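You operate a simulated robot arm through the tools that you are given. There is no shell and no other tool. Be economical: measure what you need, move in short steps, check, and stop when the job is done.

Carry out the task below with a simulated robot arm. There is one attempt and no reset: what you move stays moved.

TASK
Put the small chip and the long chip in the tool tote.
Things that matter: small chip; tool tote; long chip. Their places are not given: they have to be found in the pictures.

It is judged by the outcome, as a careful person would: the job done as asked, and still so three seconds after it is handed in. It fails if anything else is knocked over, pushed out of place, dropped, spilled or broken.

THE ROBOT
A 7-joint arm with a two-finger parallel gripper, fixed in place. Base frame: the origin is at the foot of the arm, x ahead of it, y to its left, z up; the work surface is at about z = 0. Lengths are in cm, angles in rad, forces in N, time in s.
With the tool pointing down near the work surface it reaches from about 24 to 62 cm from the base axis. Its first joint turns from -1.152 to 1.152 rad. Payload 2.6 kg.
Tool frame: the origin (TCP) lies between the finger pads and is the grasp point; the fingertips stand 3 cm ahead of it; z points along the fingers, y is the line along which they close. The gripper opens to 9.4 cm. The fingers are 2.8 cm wide and 1 cm thick; the gripper's body (5 by 9.6 cm) begins 5.5 cm behind the TCP.
Orientation is told as [roll, pitch, yaw] about the base's x, y, z axes, in that order, counted from this pose: with the fingers straight down and closing along the base's y, the tool's x points along the base's -x, its y along +y and its z along -z.

THE INTERFACE
- The arm moves only by the tool servo_tool. Its argument "rows" is one flat list of numbers, 7 for each row, row after row: the shift along the tool's x, y, z in units of 25 mm (1.0 is 25 mm), then the turn, a rotation vector about the tool's x, y, z in units of 6 degrees (1.0 is 6 degrees), then the closure in counts, from 0 (fully open) to 255 (shut). In form: [dx, dy, dz, wx, wy, wz, fingers, dx, dy, dz, wx, wy, wz, fingers, ...]. A call has 1 to 12 rows; each row shifts and turns the commanded pose from where the row before left it, along the tool's axes as they then stand. A call with a number of a shift or a turn outside -1 to 1 is refused whole. A row lasts 0.2 s, in which the tool goes at most 5 cm and 0.15 rad; a call with a longer step from one row to the next is refused whole, and so is a gripper value outside its range. A pose out of reach is approached as far as the arm can. The call stops where the force on the tool passes 40 N (or 10 N more than at its start, if that is more) or the arm is blocked; 0.2 s more then pass. The fingers move at their own pace (about 7.2 cm/s each) and stop on an object; they squeeze with about 23 N. The grip force told is the motor's: it shows also when the fingers shut on nothing. Time passes only in rows, and 0.2 s behind the last, so rows that do not move let the fingers close. It gives the time, the measured TCP pose, the force on the tool (base axes), the opening and the grip force at its end, in the units of the frame above (readings bear some noise), and new pictures: "show" is both (left out), scene, wrist or none.
- Cameras (640 x 400 px; columns grow to the right, rows downward): "scene" is fixed at [4.8, 44.92, 55.37]; the picture's right is [-0.60, -0.80, 0.00], its down [-0.53, 0.40, -0.75] and it looks along [0.60, -0.45, -0.66] (base axes); focal length 335 px, centre (320, 200). "wrist" rides on the gripper at [-3.7, 0, -5.8] in the tool frame; the picture's right is [0.00, -1.00, 0.00], its down [0.97, 0.00, -0.24] and it looks along [0.24, 0.00, 0.97] (tool axes); focal length 218 px, centre (320, 200).
- locate(camera, pixels): for up to 12 pixels [column, row] of the newest picture of that camera ("zoom" is the newest enlarged one), the place [x, y, z] in the base frame of the surface seen there, good to about 0.2 cm. No time passes.
- zoom(camera, box): a new picture of the part [left, top, right, bottom] of that camera's present view, enlarged. No time passes.
- close_job(): hands the job in; it is judged then, once.

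Work in short steps. Measure before you move; look again where a grasp or a placing could have gone wrong, and mend it. You have 60 turns and 120 pictures in all, the two below and enlarged ones among them. Open the gripper and draw the arm clear of the work before you hand the job in, unless the task says otherwise; then end with one line.

The tools are called after ">>>" by a JSON object that holds its "fn" and its "kwargs". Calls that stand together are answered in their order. servo_tool: Moves the arm, as the interface text tells. Its arguments: {"type":"object","properties":{"rows":{"type":"array","items":{"type":"number"}},"show":{"type":"string","enum":["both","scene","wrist","none"]}},"required":["rows"]} The other tools are called the same way: locate (camera, pixels) gives the place of the surface under pixels of a picture; zoom (camera, box) takes an enlarged picture of a part of a camera's view; close_job () hands the job in.

At the start:

```text
clock: 0.0
tcp_pos: [38.69, 2.25, 27.78]
tool_rot: [0.002, -0.001, 0.0]
ft_force: [-0.1, 0.2, -0.1]
grip_width: 9.4
gripper_force: 0.1
```

scene: 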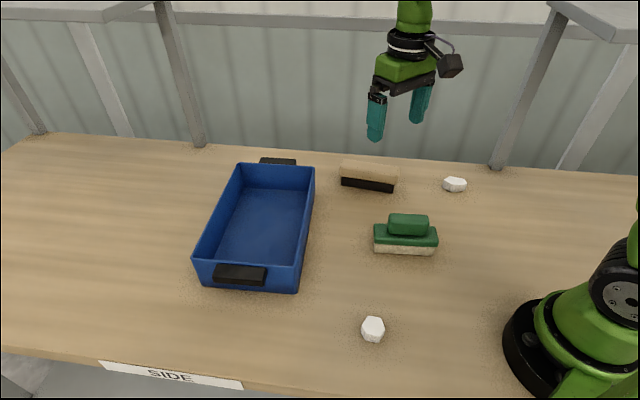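
wrist: 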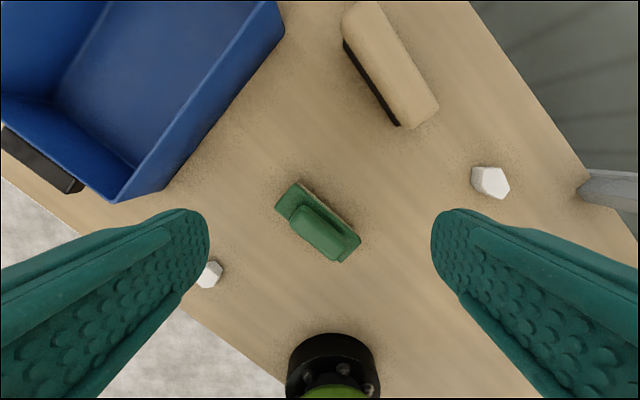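

The two white pieces at scene (373,329) and (454,185) look like the chips. I'll zoom in and measure them.

>>> {"fn": "zoom", "kwargs": {"camera": "scene", "box": [333, 304, 413, 354]}}

>>> {"fn": "zoom", "kwargs": {"camera": "scene", "box": [414, 160, 494, 210]}}

>>> {"fn": "locate", "kwargs": {"camera": "scene", "pixels": [[373, 323], [363, 322], [384, 322], [373, 340], [454, 180], [444, 182], [465, 184], [456, 191], [205, 245], [310, 175], [255, 225], [300, 285]]}}

>>> {"fn": "locate", "kwargs": {"camera": "wrist", "pixels": [[472, 168], [500, 168], [509, 182], [500, 197], [477, 190], [488, 180], [210, 262], [222, 270], [214, 285], [200, 285], [208, 275]]}}

```text
8.00 times, centred on (373, 329) of scene
```

zoom: 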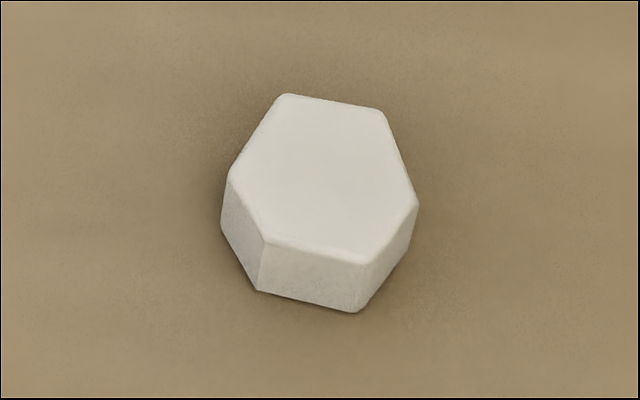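

```text
8.00 times, centred on (454, 185) of scene
```

zoom: 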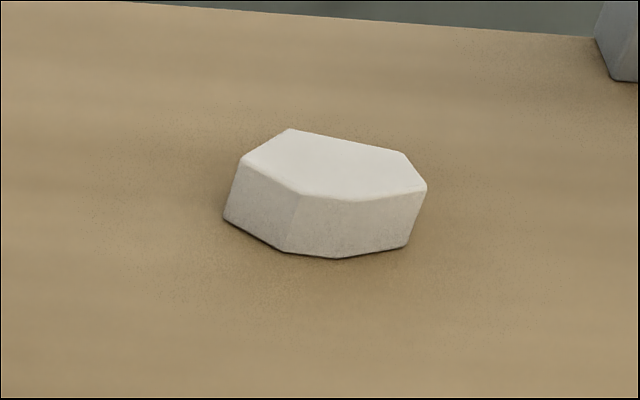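

```text
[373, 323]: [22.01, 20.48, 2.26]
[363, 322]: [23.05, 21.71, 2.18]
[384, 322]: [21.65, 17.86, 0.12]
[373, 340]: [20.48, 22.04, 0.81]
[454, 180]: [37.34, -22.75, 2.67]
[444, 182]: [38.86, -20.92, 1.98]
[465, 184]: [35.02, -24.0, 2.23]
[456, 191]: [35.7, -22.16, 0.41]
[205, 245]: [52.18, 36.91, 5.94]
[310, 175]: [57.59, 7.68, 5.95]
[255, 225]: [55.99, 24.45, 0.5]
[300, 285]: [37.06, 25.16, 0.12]
```

```text
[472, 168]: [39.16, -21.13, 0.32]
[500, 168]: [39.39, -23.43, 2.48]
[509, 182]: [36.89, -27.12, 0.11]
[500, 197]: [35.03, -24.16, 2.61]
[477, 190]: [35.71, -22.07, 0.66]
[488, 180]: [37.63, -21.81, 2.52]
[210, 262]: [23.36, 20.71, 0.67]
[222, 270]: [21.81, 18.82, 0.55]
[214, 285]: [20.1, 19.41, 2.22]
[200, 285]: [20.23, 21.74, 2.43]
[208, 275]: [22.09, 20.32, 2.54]
```

The newest zoom shows chip B; I'll get the corners of its top face, then do the same for chip A.

>>> {"fn": "locate", "kwargs": {"camera": "zoom", "pixels": [[290, 134], [402, 157], [422, 187], [345, 196], [302, 189], [246, 160]]}}

>>> {"fn": "zoom", "kwargs": {"camera": "wrist", "box": [450, 155, 530, 205]}}

>>> {"fn": "zoom", "kwargs": {"camera": "scene", "box": [333, 304, 413, 354]}}

>>> {"fn": "locate", "kwargs": {"camera": "zoom", "pixels": [[286, 99], [380, 114], [412, 203], [367, 258], [268, 236], [235, 178]]}}

>>> {"fn": "locate", "kwargs": {"camera": "scene", "pixels": [[195, 258], [240, 164], [315, 167], [298, 291], [197, 262], [280, 230], [250, 200], [240, 250], [270, 205], [296, 225], [302, 262]]}}

```text
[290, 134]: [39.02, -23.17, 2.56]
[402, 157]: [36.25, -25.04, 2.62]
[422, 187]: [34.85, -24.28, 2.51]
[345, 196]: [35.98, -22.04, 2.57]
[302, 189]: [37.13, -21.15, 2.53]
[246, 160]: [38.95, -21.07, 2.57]
```

```text
8.00 times, centred on (490, 180) of wrist
```

zoom: 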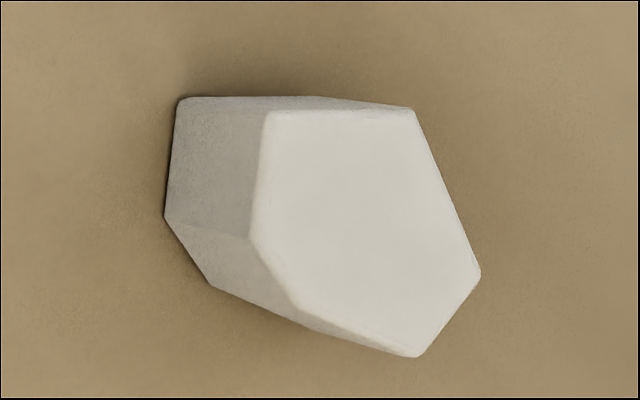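

```text
8.00 times, centred on (373, 329) of scene
```

zoom: 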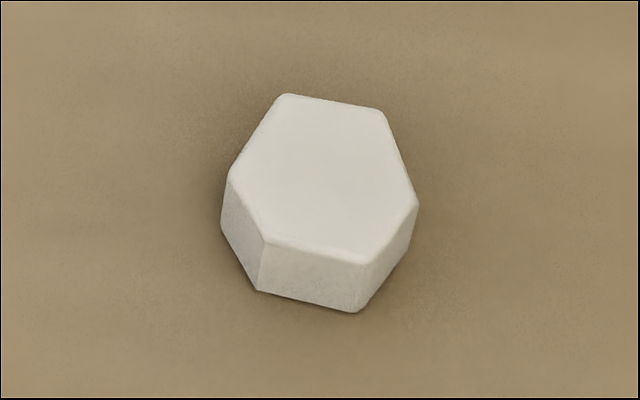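

```text
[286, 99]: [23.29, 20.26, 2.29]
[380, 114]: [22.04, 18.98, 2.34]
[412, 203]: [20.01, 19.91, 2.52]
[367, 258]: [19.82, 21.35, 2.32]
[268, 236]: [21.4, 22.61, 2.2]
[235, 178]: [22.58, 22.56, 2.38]
```

```text
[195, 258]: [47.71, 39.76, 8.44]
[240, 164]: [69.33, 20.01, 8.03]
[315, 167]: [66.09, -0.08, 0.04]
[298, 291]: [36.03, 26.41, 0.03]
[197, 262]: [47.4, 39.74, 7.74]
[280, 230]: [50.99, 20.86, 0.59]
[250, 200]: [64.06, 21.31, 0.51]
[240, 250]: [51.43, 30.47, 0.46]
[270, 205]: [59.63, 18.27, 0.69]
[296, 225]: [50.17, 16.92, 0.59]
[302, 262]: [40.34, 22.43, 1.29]
```

Chip A is about 3.1 cm wide near (21.5, 20.9), with opposite faces about 42° off, so I'll grip at yaw +42°. Chip B is near (37.4, -22.7), 2.7 cm wide, and suits yaw +36°. I move above chip A now.

>>> {"fn": "servo_tool", "kwargs": {"rows": [0.86, 0.93, 0.7, 0, 0, 0, 0, 0.86, 0.93, 0.7, 0, 0, 0, 0, 0.86, 0.93, 0.7, 0, 0, 0, 0, 0.86, 0.93, 0.7, 0, 0, 0, 0, 0.86, 0.93, 0.7, 0, 0, 0, 0, 0.86, 0.93, 0.7, 0, 0, 0, 0, 0.86, 0.93, 0.7, 0, 0, 0, 0, 0.86, 0.93, 0.7, 0, 0, 0, 0, 0, 0, 0, 0, 0, -1, 0, 0, 0, 0, 0, 0, -1, 0, 0, 0, 0, 0, 0, -1, 0, 0, 0, 0, 0, 0, -1, 0], "show": "none"}}

>>> {"fn": "servo_tool", "kwargs": {"rows": [0, 0, 0, 0, 0, -1, 0, 0, 0, 0, 0, 0, -1, 0, 0, 0, 0, 0, 0, -1, 0, 0, 0, 0, 0, 0, 0, 0]}}

>>> {"fn": "locate", "kwargs": {"camera": "scene", "pixels": [[240, 268], [278, 162], [302, 172], [195, 255], [215, 260], [290, 262]]}}

```text
clock: 2.6
tcp_pos: [21.41, 20.87, 13.82]
tool_rot: [0.001, -0.001, 0.422]
ft_force: [-0.3, -0.9, 0.6]
grip_width: 9.37
gripper_force: 0.1
```

```text
clock: 3.6
tcp_pos: [21.5, 20.79, 13.84]
tool_rot: [0.0, -0.001, 0.735]
ft_force: [0.0, 0.9, 0.1]
grip_width: 9.4
gripper_force: 0.1
```

scene: 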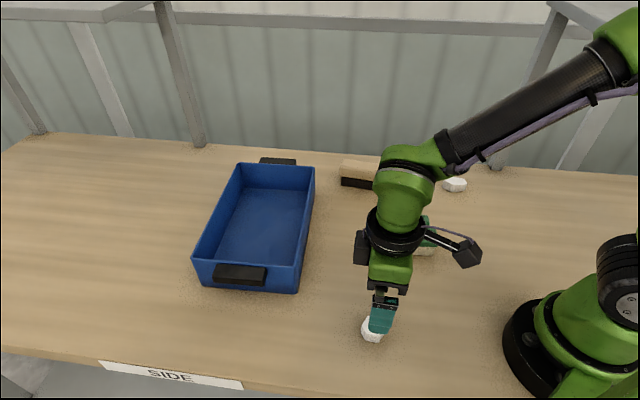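
wrist: 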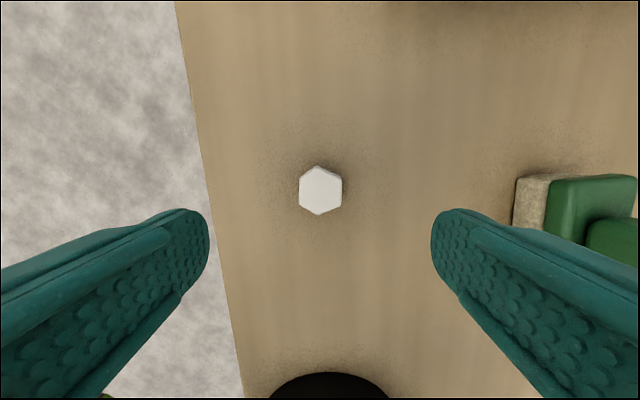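

```text
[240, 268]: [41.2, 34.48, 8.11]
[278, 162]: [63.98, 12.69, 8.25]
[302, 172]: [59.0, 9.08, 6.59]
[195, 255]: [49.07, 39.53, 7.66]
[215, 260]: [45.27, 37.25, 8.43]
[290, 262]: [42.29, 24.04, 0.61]
```

Chip A sits centred at wrist (320,190) with its faces lined up with the pads. I descend and close.

>>> {"fn": "servo_tool", "kwargs": {"rows": [0, 0, 0.9, 0, 0, 0, 0, 0, 0, 0.9, 0, 0, 0, 0, 0, 0, 0.9, 0, 0, 0, 0, 0, 0, 0.9, 0, 0, 0, 0, 0, 0, 0.58, 0, 0, 0, 0, 0, 0, 0, 0, 0, 0, 0, 0, 0, 0, 0, 0, 0, 255, 0, 0, 0, 0, 0, 0, 255, 0, 0, 0, 0, 0, 0, 255, 0, 0, 0, 0, 0, 0, 255]}}

```text
clock: 5.8
tcp_pos: [21.53, 20.79, 3.3]
tool_rot: [-0.001, 0.0, 0.733]
ft_force: [-0.2, 0.4, 0.2]
grip_width: 3.38
gripper_force: 23.3
```

scene: 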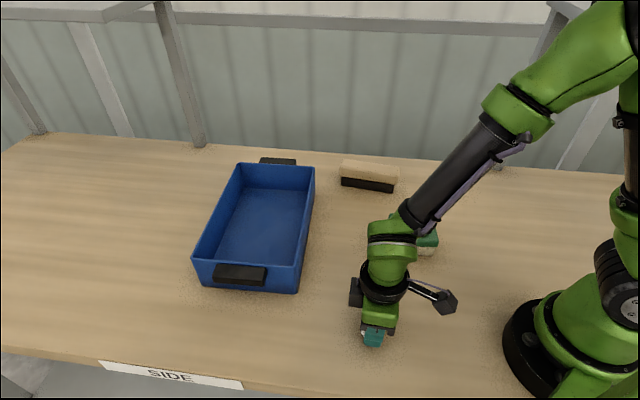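
wrist: 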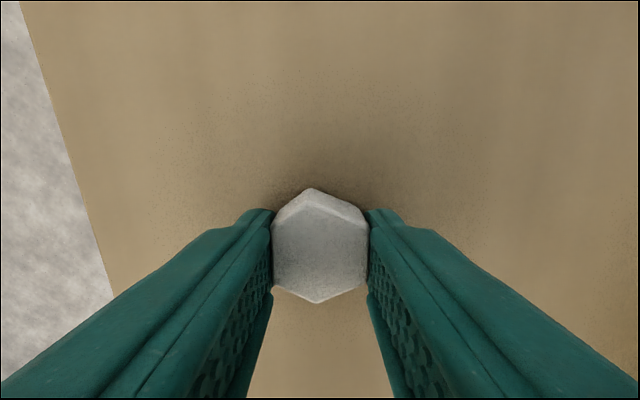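

Chip A is held (3.38 cm, 23 N). I lift it, then carry it over the tote, whose centre is about (53, 23).

>>> {"fn": "servo_tool", "kwargs": {"rows": [0, 0, -0.5, 0, 0, 0, 255, 0, 0, -1, 0, 0, 0, 255, 0, 0, -1, 0, 0, 0, 255, 0, 0, -1, 0, 0, 0, 255, 0, 0, -1, 0, 0, 0, 255, 0, 0, -1, 0, 0, 0, 255], "show": "none"}}

>>> {"fn": "servo_tool", "kwargs": {"rows": [-0.985, -0.58, 0, 0, 0, 0, 255, -0.985, -0.58, 0, 0, 0, 0, 255, -0.985, -0.58, 0, 0, 0, 0, 255, -0.985, -0.58, 0, 0, 0, 0, 255, -0.985, -0.58, 0, 0, 0, 0, 255, -0.985, -0.58, 0, 0, 0, 0, 255, -0.985, -0.58, 0, 0, 0, 0, 255, -0.985, -0.58, 0, 0, 0, 0, 255, -0.985, -0.58, 0, 0, 0, 0, 255, -0.985, -0.58, 0, 0, 0, 0, 255, 0, 0, 0, 0, 0, 0, 255]}}

```text
clock: 7.2
tcp_pos: [21.41, 20.81, 17.07]
tool_rot: [0.0, 0.001, 0.735]
ft_force: [0.1, 0.3, -0.8]
grip_width: 3.39
gripper_force: 22.6
```

```text
clock: 9.6
tcp_pos: [49.5, 26.65, 17.07]
tool_rot: [0.001, 0.001, 0.733]
ft_force: [0.4, 0.2, -0.2]
grip_width: 3.36
gripper_force: 23.2
```

scene: 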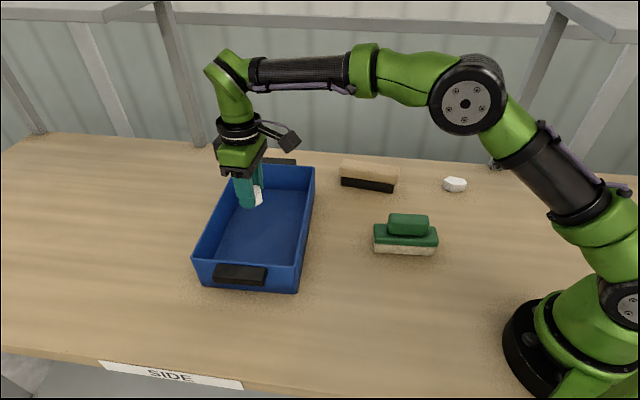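
wrist: 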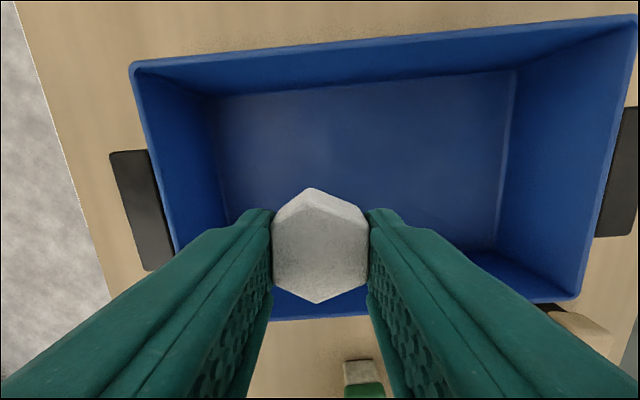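

The chip is over the tote. I'll check the floor and rim extents around it before lowering.

>>> {"fn": "locate", "kwargs": {"camera": "wrist", "pixels": [[225, 100], [510, 75], [490, 250], [230, 195], [134, 66], [634, 18], [572, 300], [175, 245], [340, 315], [290, 315], [345, 90]]}}

```text
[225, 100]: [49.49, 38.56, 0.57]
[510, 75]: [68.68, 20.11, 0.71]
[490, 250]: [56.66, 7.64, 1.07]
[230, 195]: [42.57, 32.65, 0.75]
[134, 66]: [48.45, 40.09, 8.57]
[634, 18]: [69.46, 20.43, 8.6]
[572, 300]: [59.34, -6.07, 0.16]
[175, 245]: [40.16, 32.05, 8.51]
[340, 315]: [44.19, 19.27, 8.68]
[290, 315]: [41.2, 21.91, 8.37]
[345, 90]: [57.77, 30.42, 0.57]
```

Walls are about 9 cm from the TCP on all sides. I lower to just above the floor, release and rise.

>>> {"fn": "servo_tool", "kwargs": {"rows": [0, 0, 0.9, 0, 0, 0, 255, 0, 0, 0.9, 0, 0, 0, 255, 0, 0, 0.9, 0, 0, 0, 255, 0, 0, 0.9, 0, 0, 0, 255, 0, 0, 0.9, 0, 0, 0, 255, 0, 0, 0.65, 0, 0, 0, 255, 0, 0, 0, 0, 0, 0, 255, 0, 0, 0, 0, 0, 0, 130, 0, 0, 0, 0, 0, 0, 60, 0, 0, 0, 0, 0, 0, 60], "show": "none"}}

>>> {"fn": "servo_tool", "kwargs": {"rows": [0, 0, -0.7, 0, 0, 0, 60, 0, 0, -1, 0, 0, 0, 60, 0, 0, -1, 0, 0, 0, 60, 0, 0, -1, 0, 0, 0, 60, 0, 0, -1, 0, 0, 0, 60, 0, 0, -0.6, 0, 0, 0, 0]}}

```text
clock: 11.8
tcp_pos: [49.52, 26.61, 4.22]
tool_rot: [0.0, -0.001, 0.733]
ft_force: [0.4, -0.4, -0.2]
grip_width: 7.19
gripper_force: 0.0
```

```text
clock: 13.2
tcp_pos: [49.48, 26.5, 17.64]
tool_rot: [0.001, 0.0, 0.732]
ft_force: [-1.0, 0.0, 0.0]
grip_width: 9.4
gripper_force: 0.1
```

scene: 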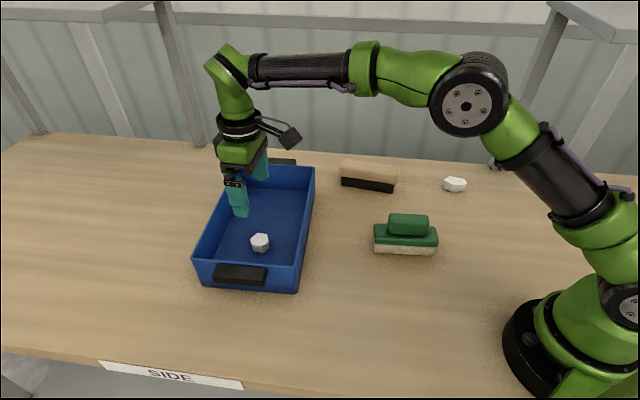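
wrist: 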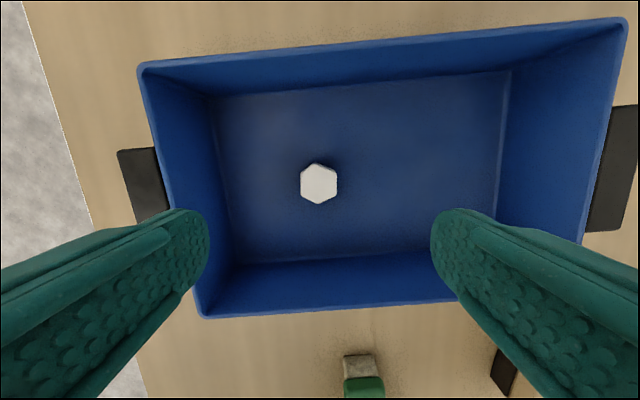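

Chip A lies in the tote. I now go above chip B at (37.4, -22.7), turning yaw to 36°.

>>> {"fn": "servo_tool", "kwargs": {"rows": [0.985, -0.669, 0, 0, 0, 0, 0, 0.985, -0.669, 0, 0, 0, 0, 0, 0.985, -0.669, 0, 0, 0, 0, 0, 0.985, -0.669, 0, 0, 0, 0, 0, 0.985, -0.669, 0, 0, 0, 0, 0, 0.985, -0.669, 0, 0, 0, 0, 0, 0.985, -0.669, 0, 0, 0, 0, 0, 0.985, -0.669, 0, 0, 0, 0, 0, 0.985, -0.669, 0, 0, 0, 0, 0, 0.985, -0.669, 0, 0, 0, 0, 0, 0.985, -0.669, 0, 0, 0, 0, 0, 0.985, -0.669, 0, 0, 0, 0, 0], "show": "none"}}

>>> {"fn": "servo_tool", "kwargs": {"rows": [0.985, -0.669, 0, 0, 0, 0, 0, 0.985, -0.669, 0, 0, 0, 0, 0, 0.985, -0.669, 0, 0, 0, 0, 0, 0.985, -0.669, 0, 0, 0, 0, 0, 0.985, -0.669, 0, 0, 0, 0, 0, 0, 0, 0.8, 0, 0, 1, 0, 0, 0, 0.8, 0, 0, 0, 0, 0, 0, 0, 0, 0, 0, 0]}}

```text
clock: 15.8
tcp_pos: [40.92, -8.14, 17.57]
tool_rot: [0.003, -0.001, 0.733]
ft_force: [0.4, 0.6, 0.6]
grip_width: 9.42
gripper_force: 0.1
```

```text
clock: 17.6
tcp_pos: [37.39, -22.5, 13.27]
tool_rot: [0.001, 0.0, 0.629]
ft_force: [-0.6, 0.2, -0.2]
grip_width: 9.42
gripper_force: 0.0
```

scene: 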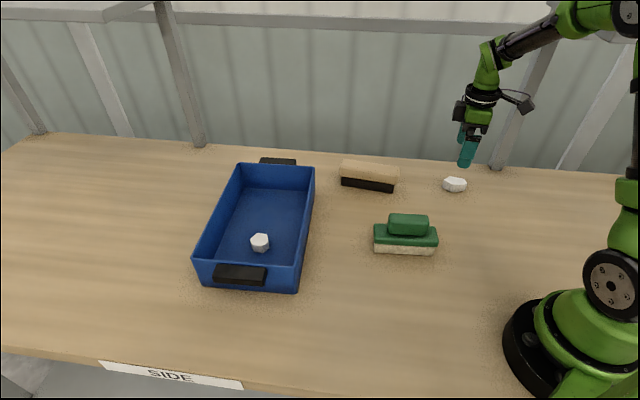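
wrist: 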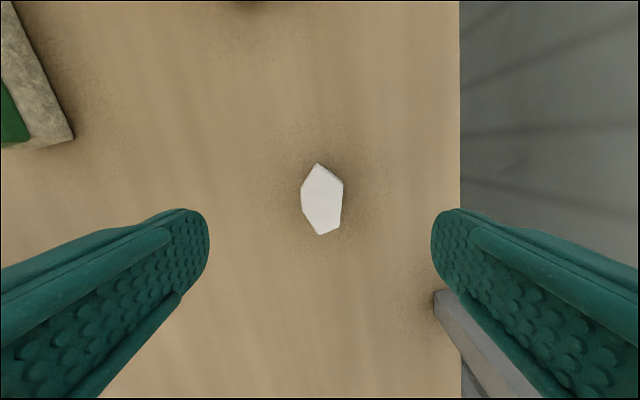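

Chip B is centred at wrist (322,198), but a rack post shows at (445,300) near the right finger. I measure the post before descending.

>>> {"fn": "locate", "kwargs": {"camera": "wrist", "pixels": [[436, 293], [436, 310], [450, 292], [460, 365], [317, 168], [304, 205], [321, 232], [342, 183], [340, 222]]}}

>>> {"fn": "zoom", "kwargs": {"camera": "scene", "box": [400, 80, 560, 200]}}

>>> {"fn": "locate", "kwargs": {"camera": "scene", "pixels": [[490, 165], [500, 168], [510, 140], [520, 110]]}}

```text
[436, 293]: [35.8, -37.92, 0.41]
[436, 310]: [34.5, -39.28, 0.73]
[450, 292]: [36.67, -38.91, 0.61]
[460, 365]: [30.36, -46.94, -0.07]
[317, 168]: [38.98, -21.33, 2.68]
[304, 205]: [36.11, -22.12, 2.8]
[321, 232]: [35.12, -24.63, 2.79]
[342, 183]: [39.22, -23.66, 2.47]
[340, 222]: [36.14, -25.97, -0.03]
```

```text
3.33 times, centred on (480, 140) of scene
```

zoom: 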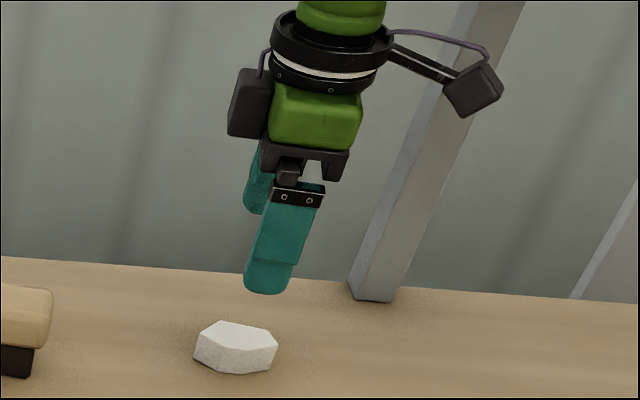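

```text
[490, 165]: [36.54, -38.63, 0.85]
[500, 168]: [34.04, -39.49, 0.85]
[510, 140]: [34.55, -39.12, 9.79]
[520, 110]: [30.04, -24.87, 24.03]
```

The post is about 15 cm away, so it's clear. I descend and grip chip B.

>>> {"fn": "servo_tool", "kwargs": {"rows": [0, 0, 0.9, 0, 0, 0, 0, 0, 0, 0.9, 0, 0, 0, 0, 0, 0, 0.9, 0, 0, 0, 0, 0, 0, 0.9, 0, 0, 0, 0, 0, 0, 0.39, 0, 0, 0, 0, 0, 0, 0, 0, 0, 0, 0, 0, 0, 0, 0, 0, 0, 255, 0, 0, 0, 0, 0, 0, 255, 0, 0, 0, 0, 0, 0, 255, 0, 0, 0, 0, 0, 0, 255]}}

```text
clock: 19.8
tcp_pos: [37.3, -22.56, 3.46]
tool_rot: [0.001, 0.0, 0.63]
ft_force: [0.6, 0.7, -0.4]
grip_width: 3.23
gripper_force: 23.1
```

scene: 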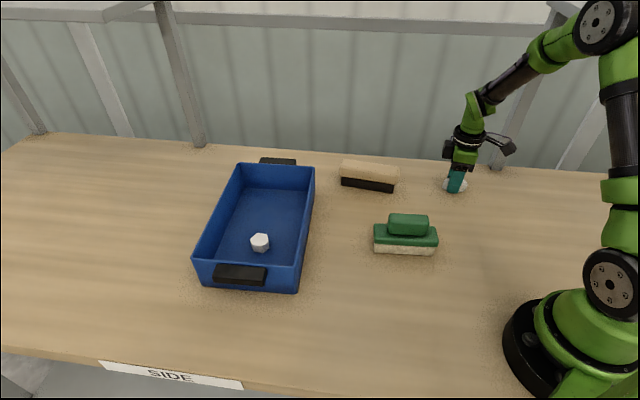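
wrist: 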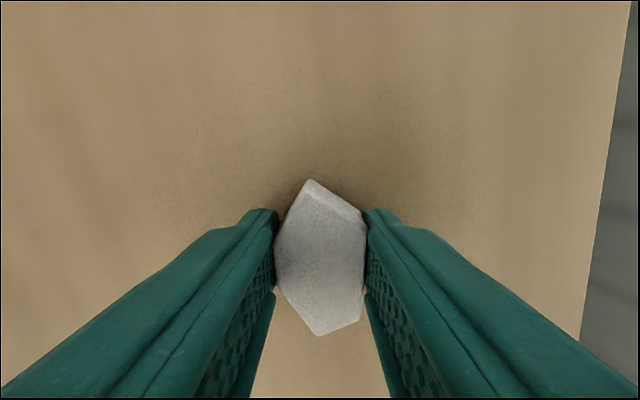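

Chip B is held (3.23 cm, 23 N). I lift it and carry it to (54.2, 20.8) over the tote.

>>> {"fn": "servo_tool", "kwargs": {"rows": [0, 0, -0.5, 0, 0, 0, 255, 0, 0, -1, 0, 0, 0, 255, 0, 0, -1, 0, 0, 0, 255, 0, 0, -1, 0, 0, 0, 255, 0, 0, -1, 0, 0, 0, 255, 0, 0, -1, 0, 0, 0, 255, -0.981, 0.628, 0, 0, 0, 0, 255, -0.981, 0.628, 0, 0, 0, 0, 255, -0.981, 0.628, 0, 0, 0, 0, 255, -0.981, 0.628, 0, 0, 0, 0, 255, -0.981, 0.628, 0, 0, 0, 0, 255, -0.981, 0.628, 0, 0, 0, 0, 255], "show": "none"}}

>>> {"fn": "servo_tool", "kwargs": {"rows": [-0.981, 0.628, 0, 0, 0, 0, 255, -0.981, 0.628, 0, 0, 0, 0, 255, -0.981, 0.628, 0, 0, 0, 0, 255, -0.981, 0.628, 0, 0, 0, 0, 255, -0.981, 0.628, 0, 0, 0, 0, 255, -0.981, 0.628, 0, 0, 0, 0, 255, -0.981, 0.628, 0, 0, 0, 0, 255, -0.981, 0.628, 0, 0, 0, 0, 255, -0.981, 0.628, 0, 0, 0, 0, 255, -0.981, 0.628, 0, 0, 0, 0, 255, 0, 0, 0, 0, 0, 0, 255]}}

```text
clock: 22.4
tcp_pos: [43.61, -6.21, 17.22]
tool_rot: [0.0, 0.0, 0.629]
ft_force: [-0.5, -0.2, -0.4]
grip_width: 3.22
gripper_force: 22.5
```

```text
clock: 24.8
tcp_pos: [54.3, 20.93, 17.31]
tool_rot: [0.001, 0.0, 0.629]
ft_force: [0.6, 0.1, -0.4]
grip_width: 3.22
gripper_force: 23.1
```

scene: 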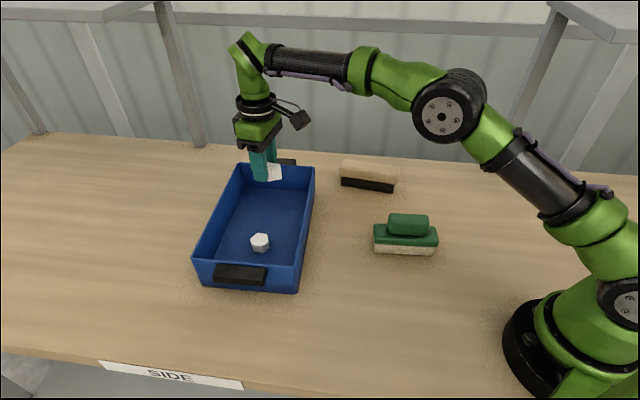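
wrist: 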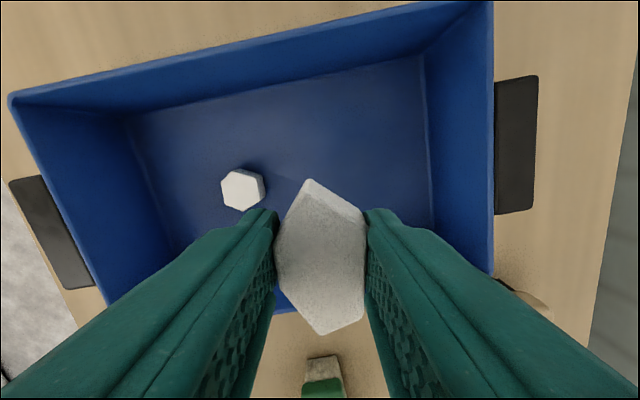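

Chip B is over the tote and chip A lies about 7 cm away. I shift 1 cm further from A, lower, open partly and rise.

>>> {"fn": "servo_tool", "kwargs": {"rows": [0, -0.4, 0, 0, 0, 0, 255, 0, 0, 0.9, 0, 0, 0, 255, 0, 0, 0.9, 0, 0, 0, 255, 0, 0, 0.9, 0, 0, 0, 255, 0, 0, 0.9, 0, 0, 0, 255, 0, 0, 0.9, 0, 0, 0, 255, 0, 0, 0.68, 0, 0, 0, 255, 0, 0, 0, 0, 0, 0, 255, 0, 0, 0, 0, 0, 0, 130, 0, 0, 0, 0, 0, 0, 100, 0, 0, 0, 0, 0, 0, 100], "show": "none"}}

>>> {"fn": "servo_tool", "kwargs": {"rows": [0, 0, -0.7, 0, 0, 0, 100, 0, 0, -1, 0, 0, 0, 100, 0, 0, -1, 0, 0, 0, 100, 0, 0, -1, 0, 0, 0, 100, 0, 0, -1, 0, 0, 0, 100, 0, 0, -1, 0, 0, 0, 0, 0, 0, -1, 0, 0, 0, 0, 1, 0, -0.5, 0, 0, 0, 0, 1, 0, 0, 0, 0, 0, 0, 1, 0, 0, 0, 0, 0, 0, 1, 0, 0, 0, 0, 0, 0, 1, 0, 0, 0, 0, 0, 0]}}

```text
clock: 27.2
tcp_pos: [54.81, 19.74, 4.3]
tool_rot: [-0.001, 0.0, 0.627]
ft_force: [-0.3, -0.7, -0.5]
grip_width: 5.72
gripper_force: 0.1
```

```text
clock: 29.8
tcp_pos: [44.79, 12.75, 22.46]
tool_rot: [-0.001, 0.0, 0.628]
ft_force: [0.2, -0.2, -0.5]
grip_width: 9.34
gripper_force: 0.0
```

scene: 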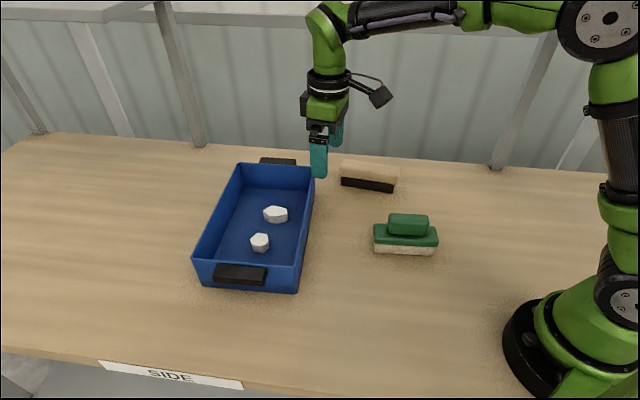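
wrist: 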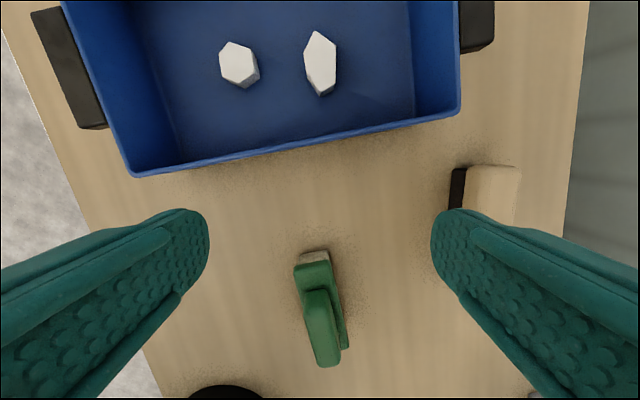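

Both chips lie in the tote at scene (260,242) and (275,214), nothing else has moved, and the arm is clear with the gripper open. I hand the job in.

>>> {"fn": "close_job", "kwargs": {}}

```text
The job is handed in.
```

The small chip and the long chip are both in the tool tote, and the job is handed in.
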